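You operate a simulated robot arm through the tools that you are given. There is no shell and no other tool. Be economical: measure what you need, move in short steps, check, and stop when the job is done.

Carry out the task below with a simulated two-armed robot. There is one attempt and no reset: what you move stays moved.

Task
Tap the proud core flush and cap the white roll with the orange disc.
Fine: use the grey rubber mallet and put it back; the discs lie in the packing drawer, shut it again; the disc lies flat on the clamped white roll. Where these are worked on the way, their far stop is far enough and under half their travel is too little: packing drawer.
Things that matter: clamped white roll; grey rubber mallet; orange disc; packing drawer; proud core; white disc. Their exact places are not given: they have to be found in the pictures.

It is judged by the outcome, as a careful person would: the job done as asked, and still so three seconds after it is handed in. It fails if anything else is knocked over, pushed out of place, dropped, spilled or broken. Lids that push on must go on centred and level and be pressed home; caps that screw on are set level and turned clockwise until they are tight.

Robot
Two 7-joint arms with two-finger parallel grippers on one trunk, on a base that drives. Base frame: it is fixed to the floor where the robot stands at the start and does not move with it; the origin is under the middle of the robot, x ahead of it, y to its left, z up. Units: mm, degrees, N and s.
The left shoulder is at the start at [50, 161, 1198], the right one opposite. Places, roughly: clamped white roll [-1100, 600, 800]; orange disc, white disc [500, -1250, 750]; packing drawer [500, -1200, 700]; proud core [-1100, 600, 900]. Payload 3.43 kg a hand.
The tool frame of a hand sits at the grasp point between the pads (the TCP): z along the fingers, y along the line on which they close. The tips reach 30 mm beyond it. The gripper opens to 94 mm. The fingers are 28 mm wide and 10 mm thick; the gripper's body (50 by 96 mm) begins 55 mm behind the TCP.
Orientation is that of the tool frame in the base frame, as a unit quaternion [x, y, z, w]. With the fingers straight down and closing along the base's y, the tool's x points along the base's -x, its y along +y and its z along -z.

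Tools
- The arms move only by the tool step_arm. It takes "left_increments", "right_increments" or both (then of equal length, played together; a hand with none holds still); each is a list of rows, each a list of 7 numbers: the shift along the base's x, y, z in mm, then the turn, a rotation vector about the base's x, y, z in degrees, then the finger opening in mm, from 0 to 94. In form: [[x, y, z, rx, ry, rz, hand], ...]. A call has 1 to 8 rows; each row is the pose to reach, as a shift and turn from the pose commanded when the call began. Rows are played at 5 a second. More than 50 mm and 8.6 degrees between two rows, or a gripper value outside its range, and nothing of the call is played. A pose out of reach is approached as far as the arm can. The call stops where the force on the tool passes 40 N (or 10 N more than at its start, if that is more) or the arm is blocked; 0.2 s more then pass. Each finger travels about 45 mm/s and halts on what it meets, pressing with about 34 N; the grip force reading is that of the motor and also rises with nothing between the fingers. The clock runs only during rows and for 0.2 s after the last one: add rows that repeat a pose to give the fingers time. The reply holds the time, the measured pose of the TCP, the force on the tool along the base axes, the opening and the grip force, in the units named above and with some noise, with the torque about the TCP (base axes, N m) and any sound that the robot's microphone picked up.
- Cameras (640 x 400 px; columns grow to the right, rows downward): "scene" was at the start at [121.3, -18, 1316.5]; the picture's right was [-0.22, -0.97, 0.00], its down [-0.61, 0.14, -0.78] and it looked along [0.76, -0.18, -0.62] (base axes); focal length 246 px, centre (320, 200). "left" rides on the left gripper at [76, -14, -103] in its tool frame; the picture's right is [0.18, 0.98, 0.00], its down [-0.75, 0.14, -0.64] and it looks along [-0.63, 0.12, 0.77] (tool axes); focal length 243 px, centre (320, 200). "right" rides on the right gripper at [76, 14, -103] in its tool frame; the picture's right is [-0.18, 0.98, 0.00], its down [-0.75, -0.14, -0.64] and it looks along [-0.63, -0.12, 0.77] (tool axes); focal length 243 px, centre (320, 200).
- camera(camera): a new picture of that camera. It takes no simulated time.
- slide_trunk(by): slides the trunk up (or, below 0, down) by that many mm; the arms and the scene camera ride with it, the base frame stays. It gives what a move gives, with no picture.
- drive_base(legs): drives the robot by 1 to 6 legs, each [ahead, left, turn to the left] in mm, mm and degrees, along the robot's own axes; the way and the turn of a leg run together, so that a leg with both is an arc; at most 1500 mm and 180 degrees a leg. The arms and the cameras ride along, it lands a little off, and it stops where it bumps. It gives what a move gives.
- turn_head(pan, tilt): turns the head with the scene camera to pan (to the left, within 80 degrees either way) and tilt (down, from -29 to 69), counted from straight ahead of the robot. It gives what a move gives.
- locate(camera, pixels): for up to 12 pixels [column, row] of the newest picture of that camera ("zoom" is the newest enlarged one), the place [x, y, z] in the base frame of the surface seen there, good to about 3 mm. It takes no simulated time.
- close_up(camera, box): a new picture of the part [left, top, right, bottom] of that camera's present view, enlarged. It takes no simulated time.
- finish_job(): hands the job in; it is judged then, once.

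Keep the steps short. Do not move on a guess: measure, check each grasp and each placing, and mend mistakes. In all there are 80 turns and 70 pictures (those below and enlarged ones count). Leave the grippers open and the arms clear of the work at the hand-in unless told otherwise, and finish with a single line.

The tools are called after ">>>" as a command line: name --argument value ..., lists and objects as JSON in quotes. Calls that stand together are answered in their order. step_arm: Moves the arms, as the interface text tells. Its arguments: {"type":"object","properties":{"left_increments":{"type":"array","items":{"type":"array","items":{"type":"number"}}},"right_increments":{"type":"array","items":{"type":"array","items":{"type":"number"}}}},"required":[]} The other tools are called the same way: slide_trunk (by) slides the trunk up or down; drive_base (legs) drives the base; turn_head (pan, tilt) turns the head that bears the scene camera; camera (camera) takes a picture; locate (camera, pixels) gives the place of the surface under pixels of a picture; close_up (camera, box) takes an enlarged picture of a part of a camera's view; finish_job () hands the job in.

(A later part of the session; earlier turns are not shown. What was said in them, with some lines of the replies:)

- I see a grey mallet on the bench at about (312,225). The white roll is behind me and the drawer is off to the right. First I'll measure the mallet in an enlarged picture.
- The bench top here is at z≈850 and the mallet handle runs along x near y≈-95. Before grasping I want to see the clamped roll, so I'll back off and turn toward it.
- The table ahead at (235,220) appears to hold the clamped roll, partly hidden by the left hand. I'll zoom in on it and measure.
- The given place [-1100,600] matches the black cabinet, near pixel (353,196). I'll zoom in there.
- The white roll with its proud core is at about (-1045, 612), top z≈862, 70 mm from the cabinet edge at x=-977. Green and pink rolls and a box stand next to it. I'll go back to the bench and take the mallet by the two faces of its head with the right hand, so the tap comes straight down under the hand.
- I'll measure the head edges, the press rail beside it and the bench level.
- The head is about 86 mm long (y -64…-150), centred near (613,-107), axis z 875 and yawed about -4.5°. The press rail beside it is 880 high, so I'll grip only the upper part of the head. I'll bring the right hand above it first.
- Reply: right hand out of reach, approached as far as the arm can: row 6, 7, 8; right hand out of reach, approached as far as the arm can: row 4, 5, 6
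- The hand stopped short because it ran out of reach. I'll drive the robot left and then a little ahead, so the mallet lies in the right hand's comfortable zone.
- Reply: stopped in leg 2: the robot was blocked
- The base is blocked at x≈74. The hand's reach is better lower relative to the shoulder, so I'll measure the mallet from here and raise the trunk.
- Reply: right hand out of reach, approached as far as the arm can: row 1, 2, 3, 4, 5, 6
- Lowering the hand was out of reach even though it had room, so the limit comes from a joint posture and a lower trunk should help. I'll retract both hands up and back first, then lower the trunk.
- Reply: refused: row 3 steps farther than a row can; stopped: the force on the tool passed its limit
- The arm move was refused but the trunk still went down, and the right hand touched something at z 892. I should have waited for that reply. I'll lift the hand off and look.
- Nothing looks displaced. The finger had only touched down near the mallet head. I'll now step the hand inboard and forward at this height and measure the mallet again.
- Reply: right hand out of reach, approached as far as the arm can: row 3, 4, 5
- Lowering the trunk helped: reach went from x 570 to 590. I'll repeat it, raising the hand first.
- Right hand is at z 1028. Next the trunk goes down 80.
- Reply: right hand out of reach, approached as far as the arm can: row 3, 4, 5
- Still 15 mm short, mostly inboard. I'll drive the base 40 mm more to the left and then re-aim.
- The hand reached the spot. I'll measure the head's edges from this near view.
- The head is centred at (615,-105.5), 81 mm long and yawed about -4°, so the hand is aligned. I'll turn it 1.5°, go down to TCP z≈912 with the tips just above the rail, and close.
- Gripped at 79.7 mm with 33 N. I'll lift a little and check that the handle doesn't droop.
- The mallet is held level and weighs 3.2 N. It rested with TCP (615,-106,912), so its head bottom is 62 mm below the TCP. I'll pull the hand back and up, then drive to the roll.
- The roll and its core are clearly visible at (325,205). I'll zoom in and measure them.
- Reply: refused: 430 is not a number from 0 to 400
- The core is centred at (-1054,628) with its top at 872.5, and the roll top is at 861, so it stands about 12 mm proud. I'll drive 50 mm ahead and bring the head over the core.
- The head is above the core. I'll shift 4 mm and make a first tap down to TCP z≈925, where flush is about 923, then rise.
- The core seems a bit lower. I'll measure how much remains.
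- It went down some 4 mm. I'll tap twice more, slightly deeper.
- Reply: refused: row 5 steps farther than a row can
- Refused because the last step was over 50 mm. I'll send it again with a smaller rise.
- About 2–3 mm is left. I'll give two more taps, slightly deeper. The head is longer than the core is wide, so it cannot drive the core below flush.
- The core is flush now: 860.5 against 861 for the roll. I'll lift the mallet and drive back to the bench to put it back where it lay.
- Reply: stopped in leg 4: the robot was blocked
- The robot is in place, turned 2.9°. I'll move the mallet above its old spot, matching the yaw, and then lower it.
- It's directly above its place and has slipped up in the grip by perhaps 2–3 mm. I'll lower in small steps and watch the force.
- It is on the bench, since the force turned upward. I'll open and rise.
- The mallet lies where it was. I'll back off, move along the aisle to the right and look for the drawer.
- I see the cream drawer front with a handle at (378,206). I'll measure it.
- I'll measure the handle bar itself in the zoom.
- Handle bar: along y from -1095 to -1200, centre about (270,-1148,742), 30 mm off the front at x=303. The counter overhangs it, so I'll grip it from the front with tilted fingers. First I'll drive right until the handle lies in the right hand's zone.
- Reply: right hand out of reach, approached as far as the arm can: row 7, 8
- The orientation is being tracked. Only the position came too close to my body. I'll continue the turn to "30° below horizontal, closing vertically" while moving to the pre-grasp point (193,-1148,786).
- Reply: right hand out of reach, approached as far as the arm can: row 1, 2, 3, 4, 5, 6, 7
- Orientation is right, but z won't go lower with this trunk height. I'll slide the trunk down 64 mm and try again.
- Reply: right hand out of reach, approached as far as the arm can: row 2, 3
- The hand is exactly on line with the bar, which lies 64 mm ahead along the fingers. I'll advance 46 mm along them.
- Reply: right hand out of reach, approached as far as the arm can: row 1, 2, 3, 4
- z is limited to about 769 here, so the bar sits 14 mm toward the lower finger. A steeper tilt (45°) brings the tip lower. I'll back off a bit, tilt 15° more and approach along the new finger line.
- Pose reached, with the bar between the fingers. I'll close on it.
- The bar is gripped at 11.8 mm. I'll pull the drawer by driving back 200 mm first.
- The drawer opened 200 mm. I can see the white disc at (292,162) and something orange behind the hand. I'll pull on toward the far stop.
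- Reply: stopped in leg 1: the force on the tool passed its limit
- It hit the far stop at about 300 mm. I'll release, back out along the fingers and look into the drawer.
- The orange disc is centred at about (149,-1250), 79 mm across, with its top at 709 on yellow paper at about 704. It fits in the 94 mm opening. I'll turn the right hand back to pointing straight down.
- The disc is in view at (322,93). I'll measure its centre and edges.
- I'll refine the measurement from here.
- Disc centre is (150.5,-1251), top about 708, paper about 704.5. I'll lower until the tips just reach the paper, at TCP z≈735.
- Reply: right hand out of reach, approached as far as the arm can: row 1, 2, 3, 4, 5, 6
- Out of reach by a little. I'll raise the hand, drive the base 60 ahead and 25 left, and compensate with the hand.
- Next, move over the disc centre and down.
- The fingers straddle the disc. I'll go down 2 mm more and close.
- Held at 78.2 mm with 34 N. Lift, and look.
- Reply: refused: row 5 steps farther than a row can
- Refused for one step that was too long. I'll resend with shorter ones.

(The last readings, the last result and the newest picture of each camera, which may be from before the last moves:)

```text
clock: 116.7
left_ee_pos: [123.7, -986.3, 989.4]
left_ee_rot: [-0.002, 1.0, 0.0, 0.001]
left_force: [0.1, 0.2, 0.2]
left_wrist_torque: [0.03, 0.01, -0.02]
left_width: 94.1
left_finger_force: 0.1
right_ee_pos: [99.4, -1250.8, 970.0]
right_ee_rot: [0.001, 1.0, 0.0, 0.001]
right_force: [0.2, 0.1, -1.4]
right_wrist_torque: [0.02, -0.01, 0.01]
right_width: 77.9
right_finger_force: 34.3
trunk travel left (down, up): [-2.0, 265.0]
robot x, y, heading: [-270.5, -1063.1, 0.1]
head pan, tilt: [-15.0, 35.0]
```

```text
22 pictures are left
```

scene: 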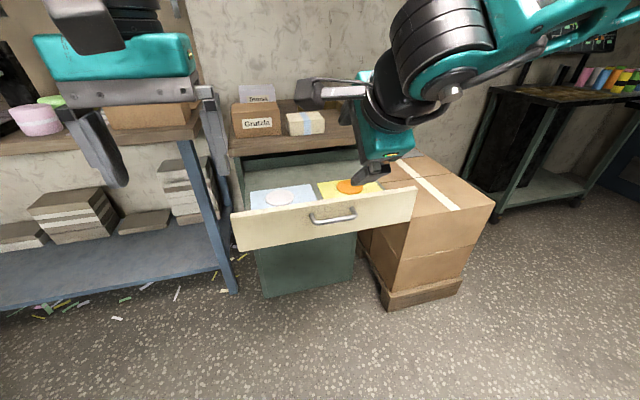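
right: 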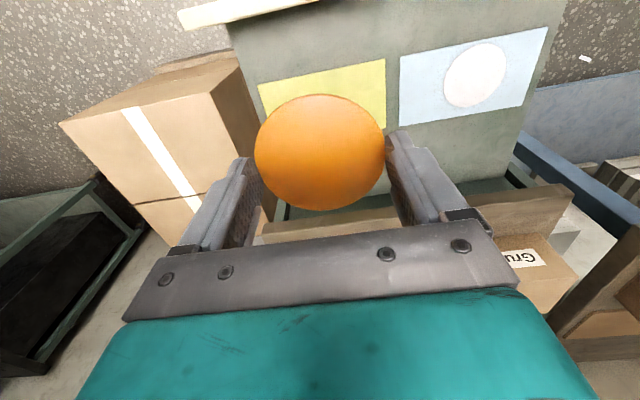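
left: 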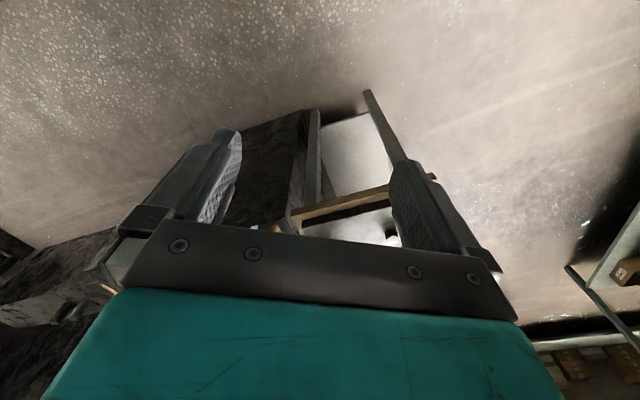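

The disc hangs level in the grip. To shut the drawer I'll back off, close the left hand, tilt its tips forward, lower it in front of the drawer face and push with the base.

>>> drive_base --legs '[[-210, -120, 0]]'

>>> step_arm --left_increments '[[0, 0, -35, 0, -8, 0, 60], [0, 0, -70, 0, -16, 0, 30], [0, 0, -110, 0, -25, 0, 0], [0, 0, -150, 0, -25, 0, 0], [0, 0, -190, 0, -25, 0, 0], [0, 0, -225, 0, -25, 0, 0], [0, 0, -225, 0, -25, 0, 0]]'

>>> camera --camera "scene"

```text
clock: 118.5
left_ee_pos: [-84.0, -1107.9, 990.4]
left_ee_rot: [-0.003, 1.0, 0.0, 0.0]
left_force: [0.0, -0.2, 0.0]
left_wrist_torque: [-0.02, -0.05, 0.01]
left_width: 93.9
left_finger_force: 0.1
right_ee_pos: [-109.0, -1370.8, 968.9]
right_ee_rot: [0.0, 1.0, -0.001, 0.001]
right_force: [0.0, -0.4, -1.1]
right_wrist_torque: [0.01, 0.01, 0.0]
right_width: 78.0
right_finger_force: 33.7
trunk travel left (down, up): [-2.0, 265.0]
robot x, y, heading: [-481.4, -1180.0, 0.1]
head pan, tilt: [-15.0, 35.0]
```

```text
refused: row 3 steps farther than a row can; nothing moved
```

```text
21 pictures are left
```

scene: 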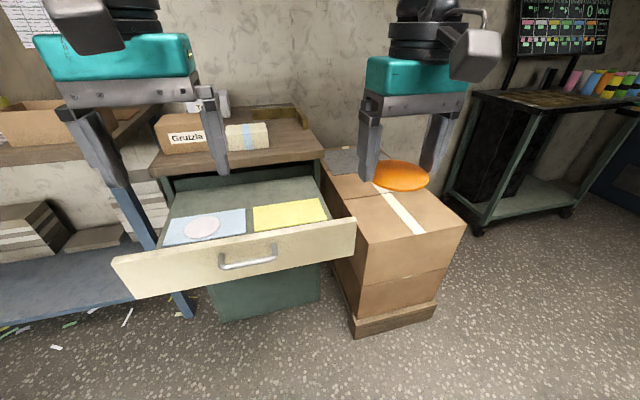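

Row 3 tilted 0.4° too much. I'll resend with 24° in total and shift 45 mm left, so the tips meet the front beside the handle.

>>> step_arm --left_increments '[[0, 15, -35, 0, -8, 0, 60], [0, 30, -70, 0, -16, 0, 30], [0, 45, -110, 0, -24, 0, 0], [0, 45, -150, 0, -24, 0, 0], [0, 45, -190, 0, -24, 0, 0], [0, 45, -225, 0, -24, 0, 0], [0, 45, -225, 0, -24, 0, 0]]'

>>> camera --camera "scene"

```text
clock: 120.1
left_ee_pos: [-84.3, -1061.7, 765.2]
left_ee_rot: [-0.003, 0.978, -0.001, 0.207]
left_force: [-0.4, 0.5, 0.6]
left_wrist_torque: [0.01, 0.02, -0.02]
left_width: 0.1
left_finger_force: 33.4
right_ee_pos: [-109.5, -1371.7, 970.6]
right_ee_rot: [0.0, 1.0, -0.001, 0.001]
right_force: [0.5, 0.2, -0.4]
right_wrist_torque: [-0.01, -0.01, 0.0]
right_width: 77.9
right_finger_force: 34.0
trunk travel left (down, up): [-2.0, 265.0]
robot x, y, heading: [-482.3, -1182.6, 0.1]
head pan, tilt: [-15.0, 35.0]
```

```text
20 pictures are left
```

scene: 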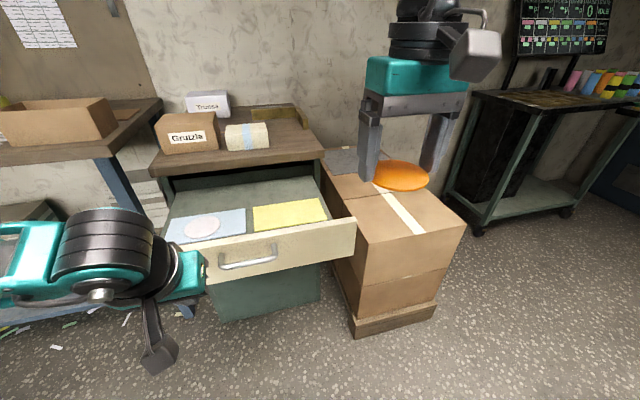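

The left hand is in front of the drawer face. I'll push by driving 300 ahead first.

>>> drive_base --legs '[[300, 0, 0]]'

>>> camera --camera "scene"

```text
clock: 122.1
left_ee_pos: [212.6, -1062.7, 764.5]
left_ee_rot: [-0.001, 0.978, -0.001, 0.209]
left_force: [-0.3, -0.3, -0.7]
left_wrist_torque: [0.0, 0.01, 0.02]
left_width: 0.0
left_finger_force: 33.6
right_ee_pos: [188.0, -1371.8, 970.2]
right_ee_rot: [0.001, 1.0, -0.001, 0.0]
right_force: [0.0, 0.0, -0.5]
right_wrist_torque: [0.0, -0.01, 0.03]
right_width: 78.0
right_finger_force: 34.2
trunk travel left (down, up): [-2.0, 265.0]
robot x, y, heading: [-181.0, -1176.6, 0.0]
head pan, tilt: [-15.0, 35.0]
```

```text
19 pictures are left
```

scene: 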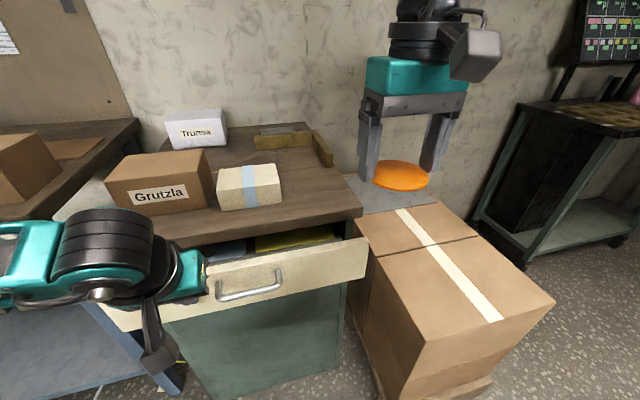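

The drawer follows, with about 65 mm left. I'll drive on until it stops.

>>> drive_base --legs '[[85, 0, 0]]'

>>> camera --camera "scene"

>>> locate --camera "scene" --pixels '[[330, 250], [300, 245], [230, 270], [350, 300], [355, 245]]'

```text
clock: 123.3
left_ee_pos: [281.7, -1063.7, 761.8]
left_ee_rot: [0.006, 0.981, -0.002, 0.193]
left_force: [-1.8, -0.6, 0.5]
left_wrist_torque: [-0.04, -0.01, 0.02]
left_width: 0.1
left_finger_force: 33.1
right_ee_pos: [267.6, -1372.2, 969.0]
right_ee_rot: [0.001, 1.0, 0.0, 0.002]
right_force: [1.2, -0.7, -0.3]
right_wrist_torque: [-0.01, -0.01, -0.03]
right_width: 78.1
right_finger_force: 34.0
trunk travel left (down, up): [-2.0, 265.0]
robot x, y, heading: [-107.1, -1181.6, 0.3]
head pan, tilt: [-15.0, 35.0]
stopped in leg 1: the force on the tool passed its limit (the readings are from after the stop); the commanded pose is now the measured one
```

```text
18 pictures are left
```

scene: 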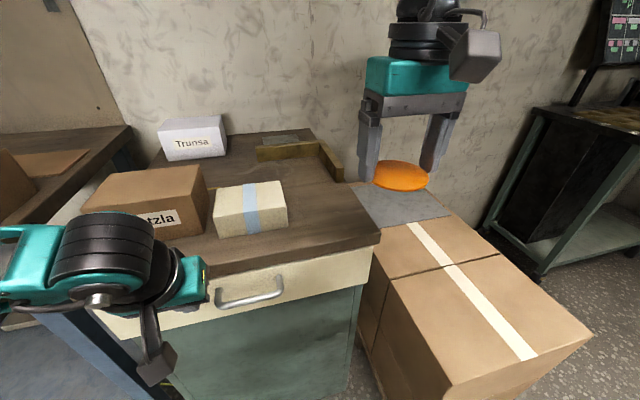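

```text
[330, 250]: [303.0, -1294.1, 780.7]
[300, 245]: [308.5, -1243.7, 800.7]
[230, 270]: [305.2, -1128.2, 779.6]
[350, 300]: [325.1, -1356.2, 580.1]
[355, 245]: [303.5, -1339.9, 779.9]
```

The drawer is shut, with its front back at x≈303. I'll back off, raise and straighten the left hand, and then drive to the roll.

>>> drive_base --legs '[[-250, 0, 0]]'

>>> step_arm --left_increments '[[0, 10, 40, 0, 0, 0, 0], [0, 20, 80, 0, 0, 0, 20], [0, 20, 125, 0, 8, 0, 50], [0, 20, 170, 0, 16, 0, 80], [0, 20, 215, 0, 22, 0, 94], [-20, 20, 255, 0, 22, 0, 94], [-40, 20, 270, 0, 22, 0, 94]]'

>>> drive_base --legs '[[0, 1000, 0], [0, 0, 180], [0, -635, 0]]'

```text
clock: 125.1
left_ee_pos: [32.1, -1064.9, 761.5]
left_ee_rot: [0.004, 0.981, 0.0, 0.194]
left_force: [-0.5, -0.1, -0.4]
left_wrist_torque: [0.0, 0.0, -0.01]
left_width: 0.0
left_finger_force: 33.4
right_ee_pos: [17.7, -1371.7, 968.0]
right_ee_rot: [0.001, 1.0, 0.0, 0.002]
right_force: [0.4, -0.3, -0.3]
right_wrist_torque: [0.02, 0.0, 0.01]
right_width: 77.7
right_finger_force: 33.8
trunk travel left (down, up): [-2.0, 265.0]
robot x, y, heading: [-353.4, -1182.9, -0.1]
head pan, tilt: [-15.0, 35.0]
```

```text
clock: 126.7
left_ee_pos: [-9.6, -1043.0, 1033.2]
left_ee_rot: [0.005, 1.0, -0.001, 0.002]
left_force: [0.2, -0.4, -0.3]
left_wrist_torque: [0.0, -0.02, -0.04]
left_width: 93.9
left_finger_force: 0.0
right_ee_pos: [17.9, -1372.2, 968.7]
right_ee_rot: [0.001, 1.0, 0.001, 0.001]
right_force: [0.0, -0.3, -0.3]
right_wrist_torque: [-0.01, 0.0, -0.01]
right_width: 77.7
right_finger_force: 33.8
trunk travel left (down, up): [-2.0, 265.0]
robot x, y, heading: [-356.9, -1176.3, -0.2]
head pan, tilt: [-15.0, 35.0]
```

```text
clock: 142.4
left_ee_pos: [-719.9, 317.7, 1032.9]
left_ee_rot: [1.0, 0.003, -0.003, -0.002]
left_force: [0.0, -0.6, 0.1]
left_wrist_torque: [0.0, -0.02, 0.02]
left_width: 94.2
left_finger_force: 0.1
right_ee_pos: [-749.4, 646.3, 968.7]
right_ee_rot: [1.0, 0.007, -0.001, 0.0]
right_force: [0.3, 0.2, -0.7]
right_wrist_torque: [-0.01, -0.01, 0.0]
right_width: 78.1
right_finger_force: 34.4
trunk travel left (down, up): [-2.0, 265.0]
robot x, y, heading: [-370.5, 458.2, -179.1]
head pan, tilt: [-15.0, 35.0]
```

I'm in line with the roll. Next I'll drive ahead 210, look at the roll and measure it.

>>> drive_base --legs '[[210, 0, -0.9]]'

>>> turn_head --pan -20 --tilt 38

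>>> camera --camera "scene"

```text
clock: 144.1
left_ee_pos: [-928.5, 320.9, 1032.9]
left_ee_rot: [1.0, -0.005, -0.004, -0.002]
left_force: [0.6, 0.4, -0.4]
left_wrist_torque: [0.0, -0.03, 0.0]
left_width: 94.0
left_finger_force: 0.1
right_ee_pos: [-956.0, 649.1, 970.1]
right_ee_rot: [1.0, -0.001, 0.0, 0.0]
right_force: [0.8, -0.2, -0.1]
right_wrist_torque: [0.0, 0.0, -0.02]
right_width: 77.8
right_finger_force: 33.6
trunk travel left (down, up): [-2.0, 265.0]
robot x, y, heading: [-585.8, 458.2, -179.9]
head pan, tilt: [-15.0, 35.0]
```

```text
clock: 144.7
left_ee_pos: [-928.6, 323.1, 1033.1]
left_ee_rot: [1.0, -0.005, -0.003, -0.002]
left_force: [-0.7, -1.1, -0.9]
left_wrist_torque: [-0.02, 0.01, -0.04]
left_width: 93.9
left_finger_force: 0.1
right_ee_pos: [-955.4, 648.8, 968.8]
right_ee_rot: [1.0, -0.001, 0.0, 0.001]
right_force: [0.1, 0.8, 0.2]
right_wrist_torque: [0.0, 0.01, 0.0]
right_width: 77.9
right_finger_force: 33.9
trunk travel left (down, up): [-2.0, 265.0]
robot x, y, heading: [-584.6, 463.3, -180.0]
head pan, tilt: [-20.0, 38.0]
```

```text
17 pictures are left
```

scene: 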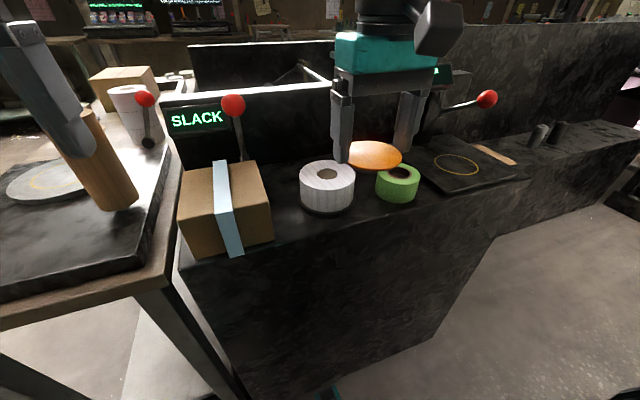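

>>> close_up --camera "scene" --box '[285, 125, 415, 220]'

>>> locate --camera "scene" --pixels '[[327, 174], [302, 174], [352, 174], [327, 187], [326, 164], [318, 181], [338, 181], [372, 155], [360, 162], [385, 162]]'

```text
4.21 times, centred on (350, 172) of scene
```

zoom: 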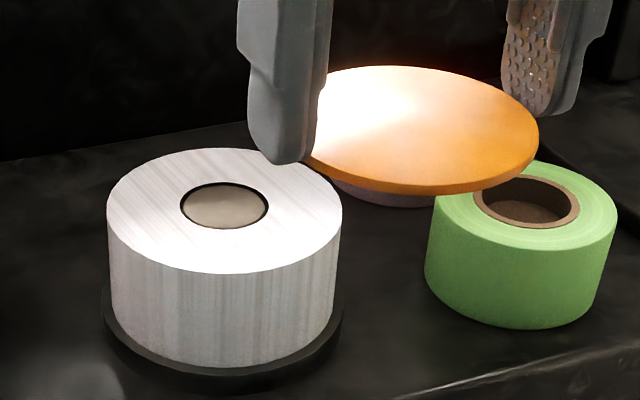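

```text
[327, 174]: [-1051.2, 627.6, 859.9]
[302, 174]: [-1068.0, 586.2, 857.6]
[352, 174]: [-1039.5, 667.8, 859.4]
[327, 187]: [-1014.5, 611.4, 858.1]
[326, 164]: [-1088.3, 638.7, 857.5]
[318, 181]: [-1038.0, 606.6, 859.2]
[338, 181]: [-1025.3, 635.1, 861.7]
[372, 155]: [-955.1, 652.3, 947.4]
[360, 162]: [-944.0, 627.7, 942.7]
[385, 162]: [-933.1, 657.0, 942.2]
```

The core is flush and the roll is unmoved, centred at about (-1054.5,628.5) with its top at 861. The disc is held level. I'll move it over the roll to TCP (-1056,628.5,905).

>>> step_arm --right_increments '[[-35, -10, 0, 0, 0, 0, 70], [-70, -20, 0, 0, 0, 0, 70], [-100.5, -20, 0, 0, 0, 0, 70], [-100.5, -20, -30, 0, 0, 0, 70], [-100.5, -20, -58, 0, 0, 0, 70], [-100.5, -20, -58, 0, 0, 0, 70]]'

>>> close_up --camera "scene" --box '[285, 125, 415, 220]'

>>> camera --camera "right"

```text
clock: 146.1
left_ee_pos: [-929.7, 322.0, 1033.0]
left_ee_rot: [1.0, -0.006, -0.004, -0.002]
left_force: [0.0, 0.5, 0.7]
left_wrist_torque: [0.0, -0.03, 0.0]
left_width: 93.9
left_finger_force: 0.0
right_ee_pos: [-1057.0, 629.9, 910.0]
right_ee_rot: [1.0, -0.002, -0.002, 0.0]
right_force: [0.5, -1.0, 0.0]
right_wrist_torque: [0.01, 0.0, -0.02]
right_width: 77.7
right_finger_force: 34.3
trunk travel left (down, up): [-2.0, 265.0]
robot x, y, heading: [-582.3, 459.9, -179.6]
head pan, tilt: [-20.0, 38.0]
```

```text
4.21 times, centred on (350, 172) of scene
```

zoom: 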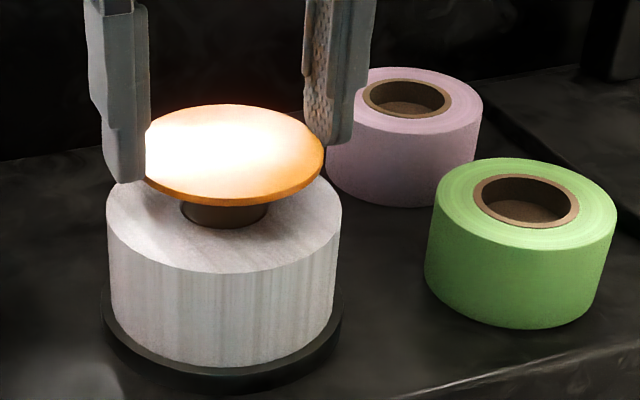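

```text
14 pictures are left
```

right: 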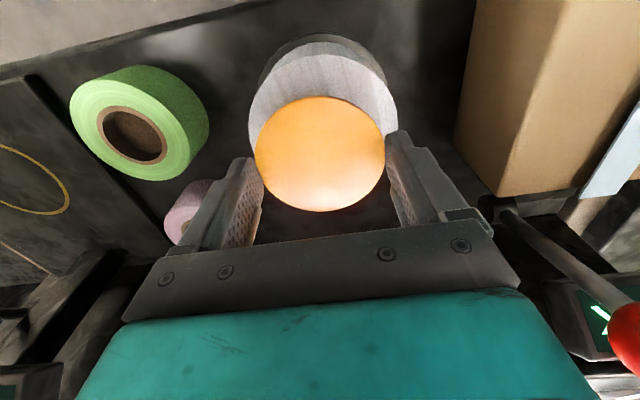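

I'll measure the disc's real centre against the roll before lowering.

>>> locate --camera "right" --pixels '[[259, 155], [381, 152], [318, 99], [324, 208], [320, 153], [252, 110], [393, 100], [320, 57], [275, 72], [370, 68]]'

```text
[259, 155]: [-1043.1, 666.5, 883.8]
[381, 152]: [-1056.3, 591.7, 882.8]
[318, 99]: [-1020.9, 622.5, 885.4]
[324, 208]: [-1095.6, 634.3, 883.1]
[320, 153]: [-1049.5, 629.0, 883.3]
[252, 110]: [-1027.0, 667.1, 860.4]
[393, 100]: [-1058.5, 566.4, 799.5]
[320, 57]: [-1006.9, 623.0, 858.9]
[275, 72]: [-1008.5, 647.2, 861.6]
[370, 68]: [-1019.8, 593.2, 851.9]
```

The disc centre is at about (-1058,629) and the roll centre at (-1054,628.5). I'll shift 3.5 mm in x and lower to contact.

>>> step_arm --right_increments '[[3.5, -0.5, 0, 0, 0, 0, 70], [3.5, -0.5, -8, 0, 0, 0, 70], [3.5, -0.5, -14, 0, 0, 0, 70], [3.5, -0.5, -17, 0, 0, 0, 70], [3.5, -0.5, -18.5, 0, 0, 0, 70], [3.5, -0.5, -19.5, 0, 0, 0, 70], [3.5, -0.5, -19.5, 0, 0, 0, 70]]'

>>> close_up --camera "scene" --box '[295, 140, 375, 210]'

```text
clock: 147.7
left_ee_pos: [-928.9, 321.6, 1032.3]
left_ee_rot: [1.0, -0.006, -0.004, -0.002]
left_force: [-0.4, -0.2, -0.4]
left_wrist_torque: [0.01, 0.0, 0.01]
left_width: 93.8
left_finger_force: 0.1
right_ee_pos: [-1053.3, 629.9, 890.9]
right_ee_rot: [1.0, -0.002, -0.001, 0.0]
right_force: [-0.1, -0.1, 0.2]
right_wrist_torque: [0.02, -0.03, 0.0]
right_width: 78.2
right_finger_force: 34.1
trunk travel left (down, up): [-2.0, 265.0]
robot x, y, heading: [-582.6, 459.6, -179.7]
head pan, tilt: [-20.0, 38.0]
```

```text
5.71 times, centred on (335, 175) of scene
```

zoom: 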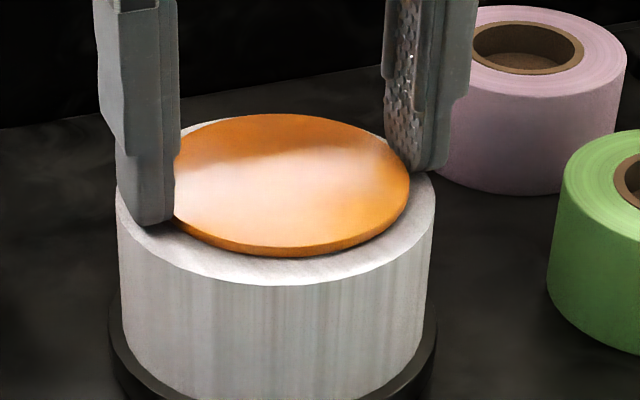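

Nearly down, with no contact force yet. The disc looks a few mm off to the right and back, so I'll measure before releasing.

>>> locate --camera "zoom" --pixels '[[180, 180], [404, 190], [290, 118], [300, 243], [215, 238], [375, 230], [121, 205], [431, 190], [280, 278], [200, 260], [370, 262], [205, 130]]'

```text
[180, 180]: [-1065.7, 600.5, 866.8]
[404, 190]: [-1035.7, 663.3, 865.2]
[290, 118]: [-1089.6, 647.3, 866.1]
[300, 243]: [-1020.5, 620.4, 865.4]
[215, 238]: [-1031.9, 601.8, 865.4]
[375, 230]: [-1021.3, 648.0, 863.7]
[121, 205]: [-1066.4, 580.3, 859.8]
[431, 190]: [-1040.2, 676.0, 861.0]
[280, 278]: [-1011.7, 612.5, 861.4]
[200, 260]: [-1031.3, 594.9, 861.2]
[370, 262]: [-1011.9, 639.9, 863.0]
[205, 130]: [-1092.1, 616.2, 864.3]
```

Allowing for the part hidden behind the finger, the disc is centred within about 1–2 mm. I'll lower the last bit gently and release.

>>> step_arm --right_increments '[[0, -1, -1, 0, 0, 0, 70], [0, -1, -2, 0, 0, 0, 70], [0, -1, -2, 0, 0, 0, 70]]'

```text
clock: 148.5
left_ee_pos: [-928.6, 321.4, 1032.6]
left_ee_rot: [1.0, -0.006, -0.003, -0.002]
left_force: [-0.6, 0.0, 0.6]
left_wrist_torque: [0.01, 0.01, 0.0]
left_width: 94.0
left_finger_force: 0.1
right_ee_pos: [-1052.5, 628.1, 890.6]
right_ee_rot: [1.0, -0.001, -0.002, 0.001]
right_force: [-0.5, -0.7, 5.3]
right_wrist_torque: [0.04, -0.11, 0.0]
right_width: 78.0
right_finger_force: 33.7
trunk travel left (down, up): [-2.0, 265.0]
robot x, y, heading: [-584.7, 458.7, -180.0]
head pan, tilt: [-20.0, 38.0]
```

Contact, with 5 N upward. I'll open slowly and then rise straight up.

>>> step_arm --right_increments '[[0, 0, 0, 0, 0, 0, 82], [0, 0, 0, 0, 0, 0, 88], [0, 0, 0, 0, 0, 0, 94], [0, 0, 0, 0, 0, 0, 94], [0, 0, 20, 0, 0, 0, 94], [0, 0, 60, 0, 0, 0, 94], [0, 0, 100, 0, 0, 0, 94], [40, 0, 120, 0, 0, 0, 94]]'

>>> close_up --camera "scene" --box '[295, 140, 375, 210]'

>>> locate --camera "zoom" --pixels '[[280, 185], [150, 185], [405, 185], [280, 120], [280, 245], [122, 190], [432, 190], [280, 280], [280, 105]]'

```text
clock: 150.3
left_ee_pos: [-927.9, 320.4, 1032.2]
left_ee_rot: [1.0, -0.005, -0.004, -0.001]
left_force: [-0.8, -0.2, -0.7]
left_wrist_torque: [0.02, -0.03, 0.0]
left_width: 94.0
left_finger_force: 0.0
right_ee_pos: [-1012.7, 630.3, 1010.2]
right_ee_rot: [1.0, -0.001, -0.001, 0.0]
right_force: [0.2, -0.9, -0.2]
right_wrist_torque: [-0.01, -0.01, 0.02]
right_width: 94.1
right_finger_force: 0.1
trunk travel left (down, up): [-2.0, 265.0]
robot x, y, heading: [-583.7, 461.2, -180.0]
head pan, tilt: [-20.0, 38.0]
```

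```text
5.71 times, centred on (335, 175) of scene
```

zoom: 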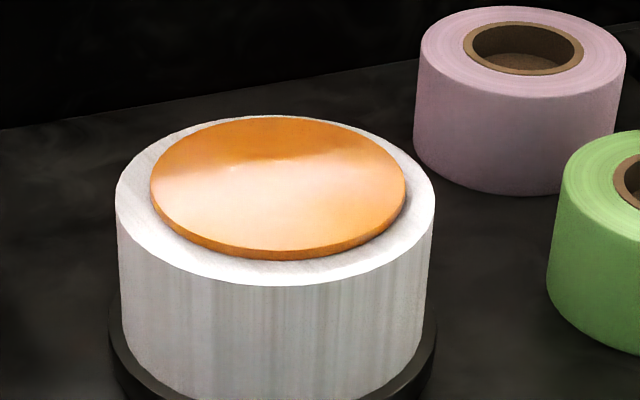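

```text
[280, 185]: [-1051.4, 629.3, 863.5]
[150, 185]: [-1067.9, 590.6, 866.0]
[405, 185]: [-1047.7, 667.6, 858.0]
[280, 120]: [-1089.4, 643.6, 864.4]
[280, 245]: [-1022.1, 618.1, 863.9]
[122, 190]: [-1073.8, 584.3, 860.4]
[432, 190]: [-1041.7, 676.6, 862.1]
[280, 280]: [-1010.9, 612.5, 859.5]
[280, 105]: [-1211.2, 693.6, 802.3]
```

The orange disc lies flat and centred, with 34 px and 30 px margins. I'll back the arms clear.

>>> drive_base --legs '[[-250, 0, 0]]'

>>> camera --camera "scene"

```text
clock: 152.1
left_ee_pos: [-680.5, 322.2, 1034.2]
left_ee_rot: [1.0, -0.005, -0.005, -0.002]
left_force: [0.1, -0.3, -0.3]
left_wrist_torque: [-0.01, 0.01, 0.0]
left_width: 94.0
left_finger_force: 0.1
right_ee_pos: [-764.5, 631.8, 1009.2]
right_ee_rot: [1.0, -0.002, -0.001, 0.0]
right_force: [0.7, -0.2, 0.6]
right_wrist_torque: [0.0, 0.02, -0.02]
right_width: 93.9
right_finger_force: 0.2
trunk travel left (down, up): [-2.0, 265.0]
robot x, y, heading: [-338.2, 458.9, -179.9]
head pan, tilt: [-20.0, 38.0]
```

```text
11 pictures are left
```

scene: 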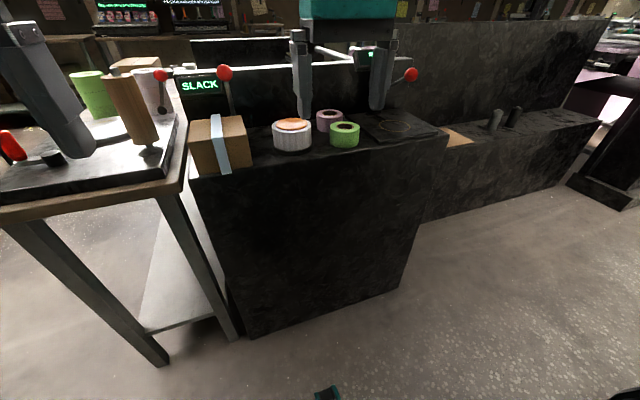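

Everything stands as asked: core flush, disc on the roll, mallet back, drawer shut, hands open and clear. I'm handing the job in.

>>> finish_job

```text
The job is handed in.
```

The proud core is tapped flush, the orange disc lies flat and centred on the clamped white roll, the grey mallet is back in its place, and the packing drawer is shut.
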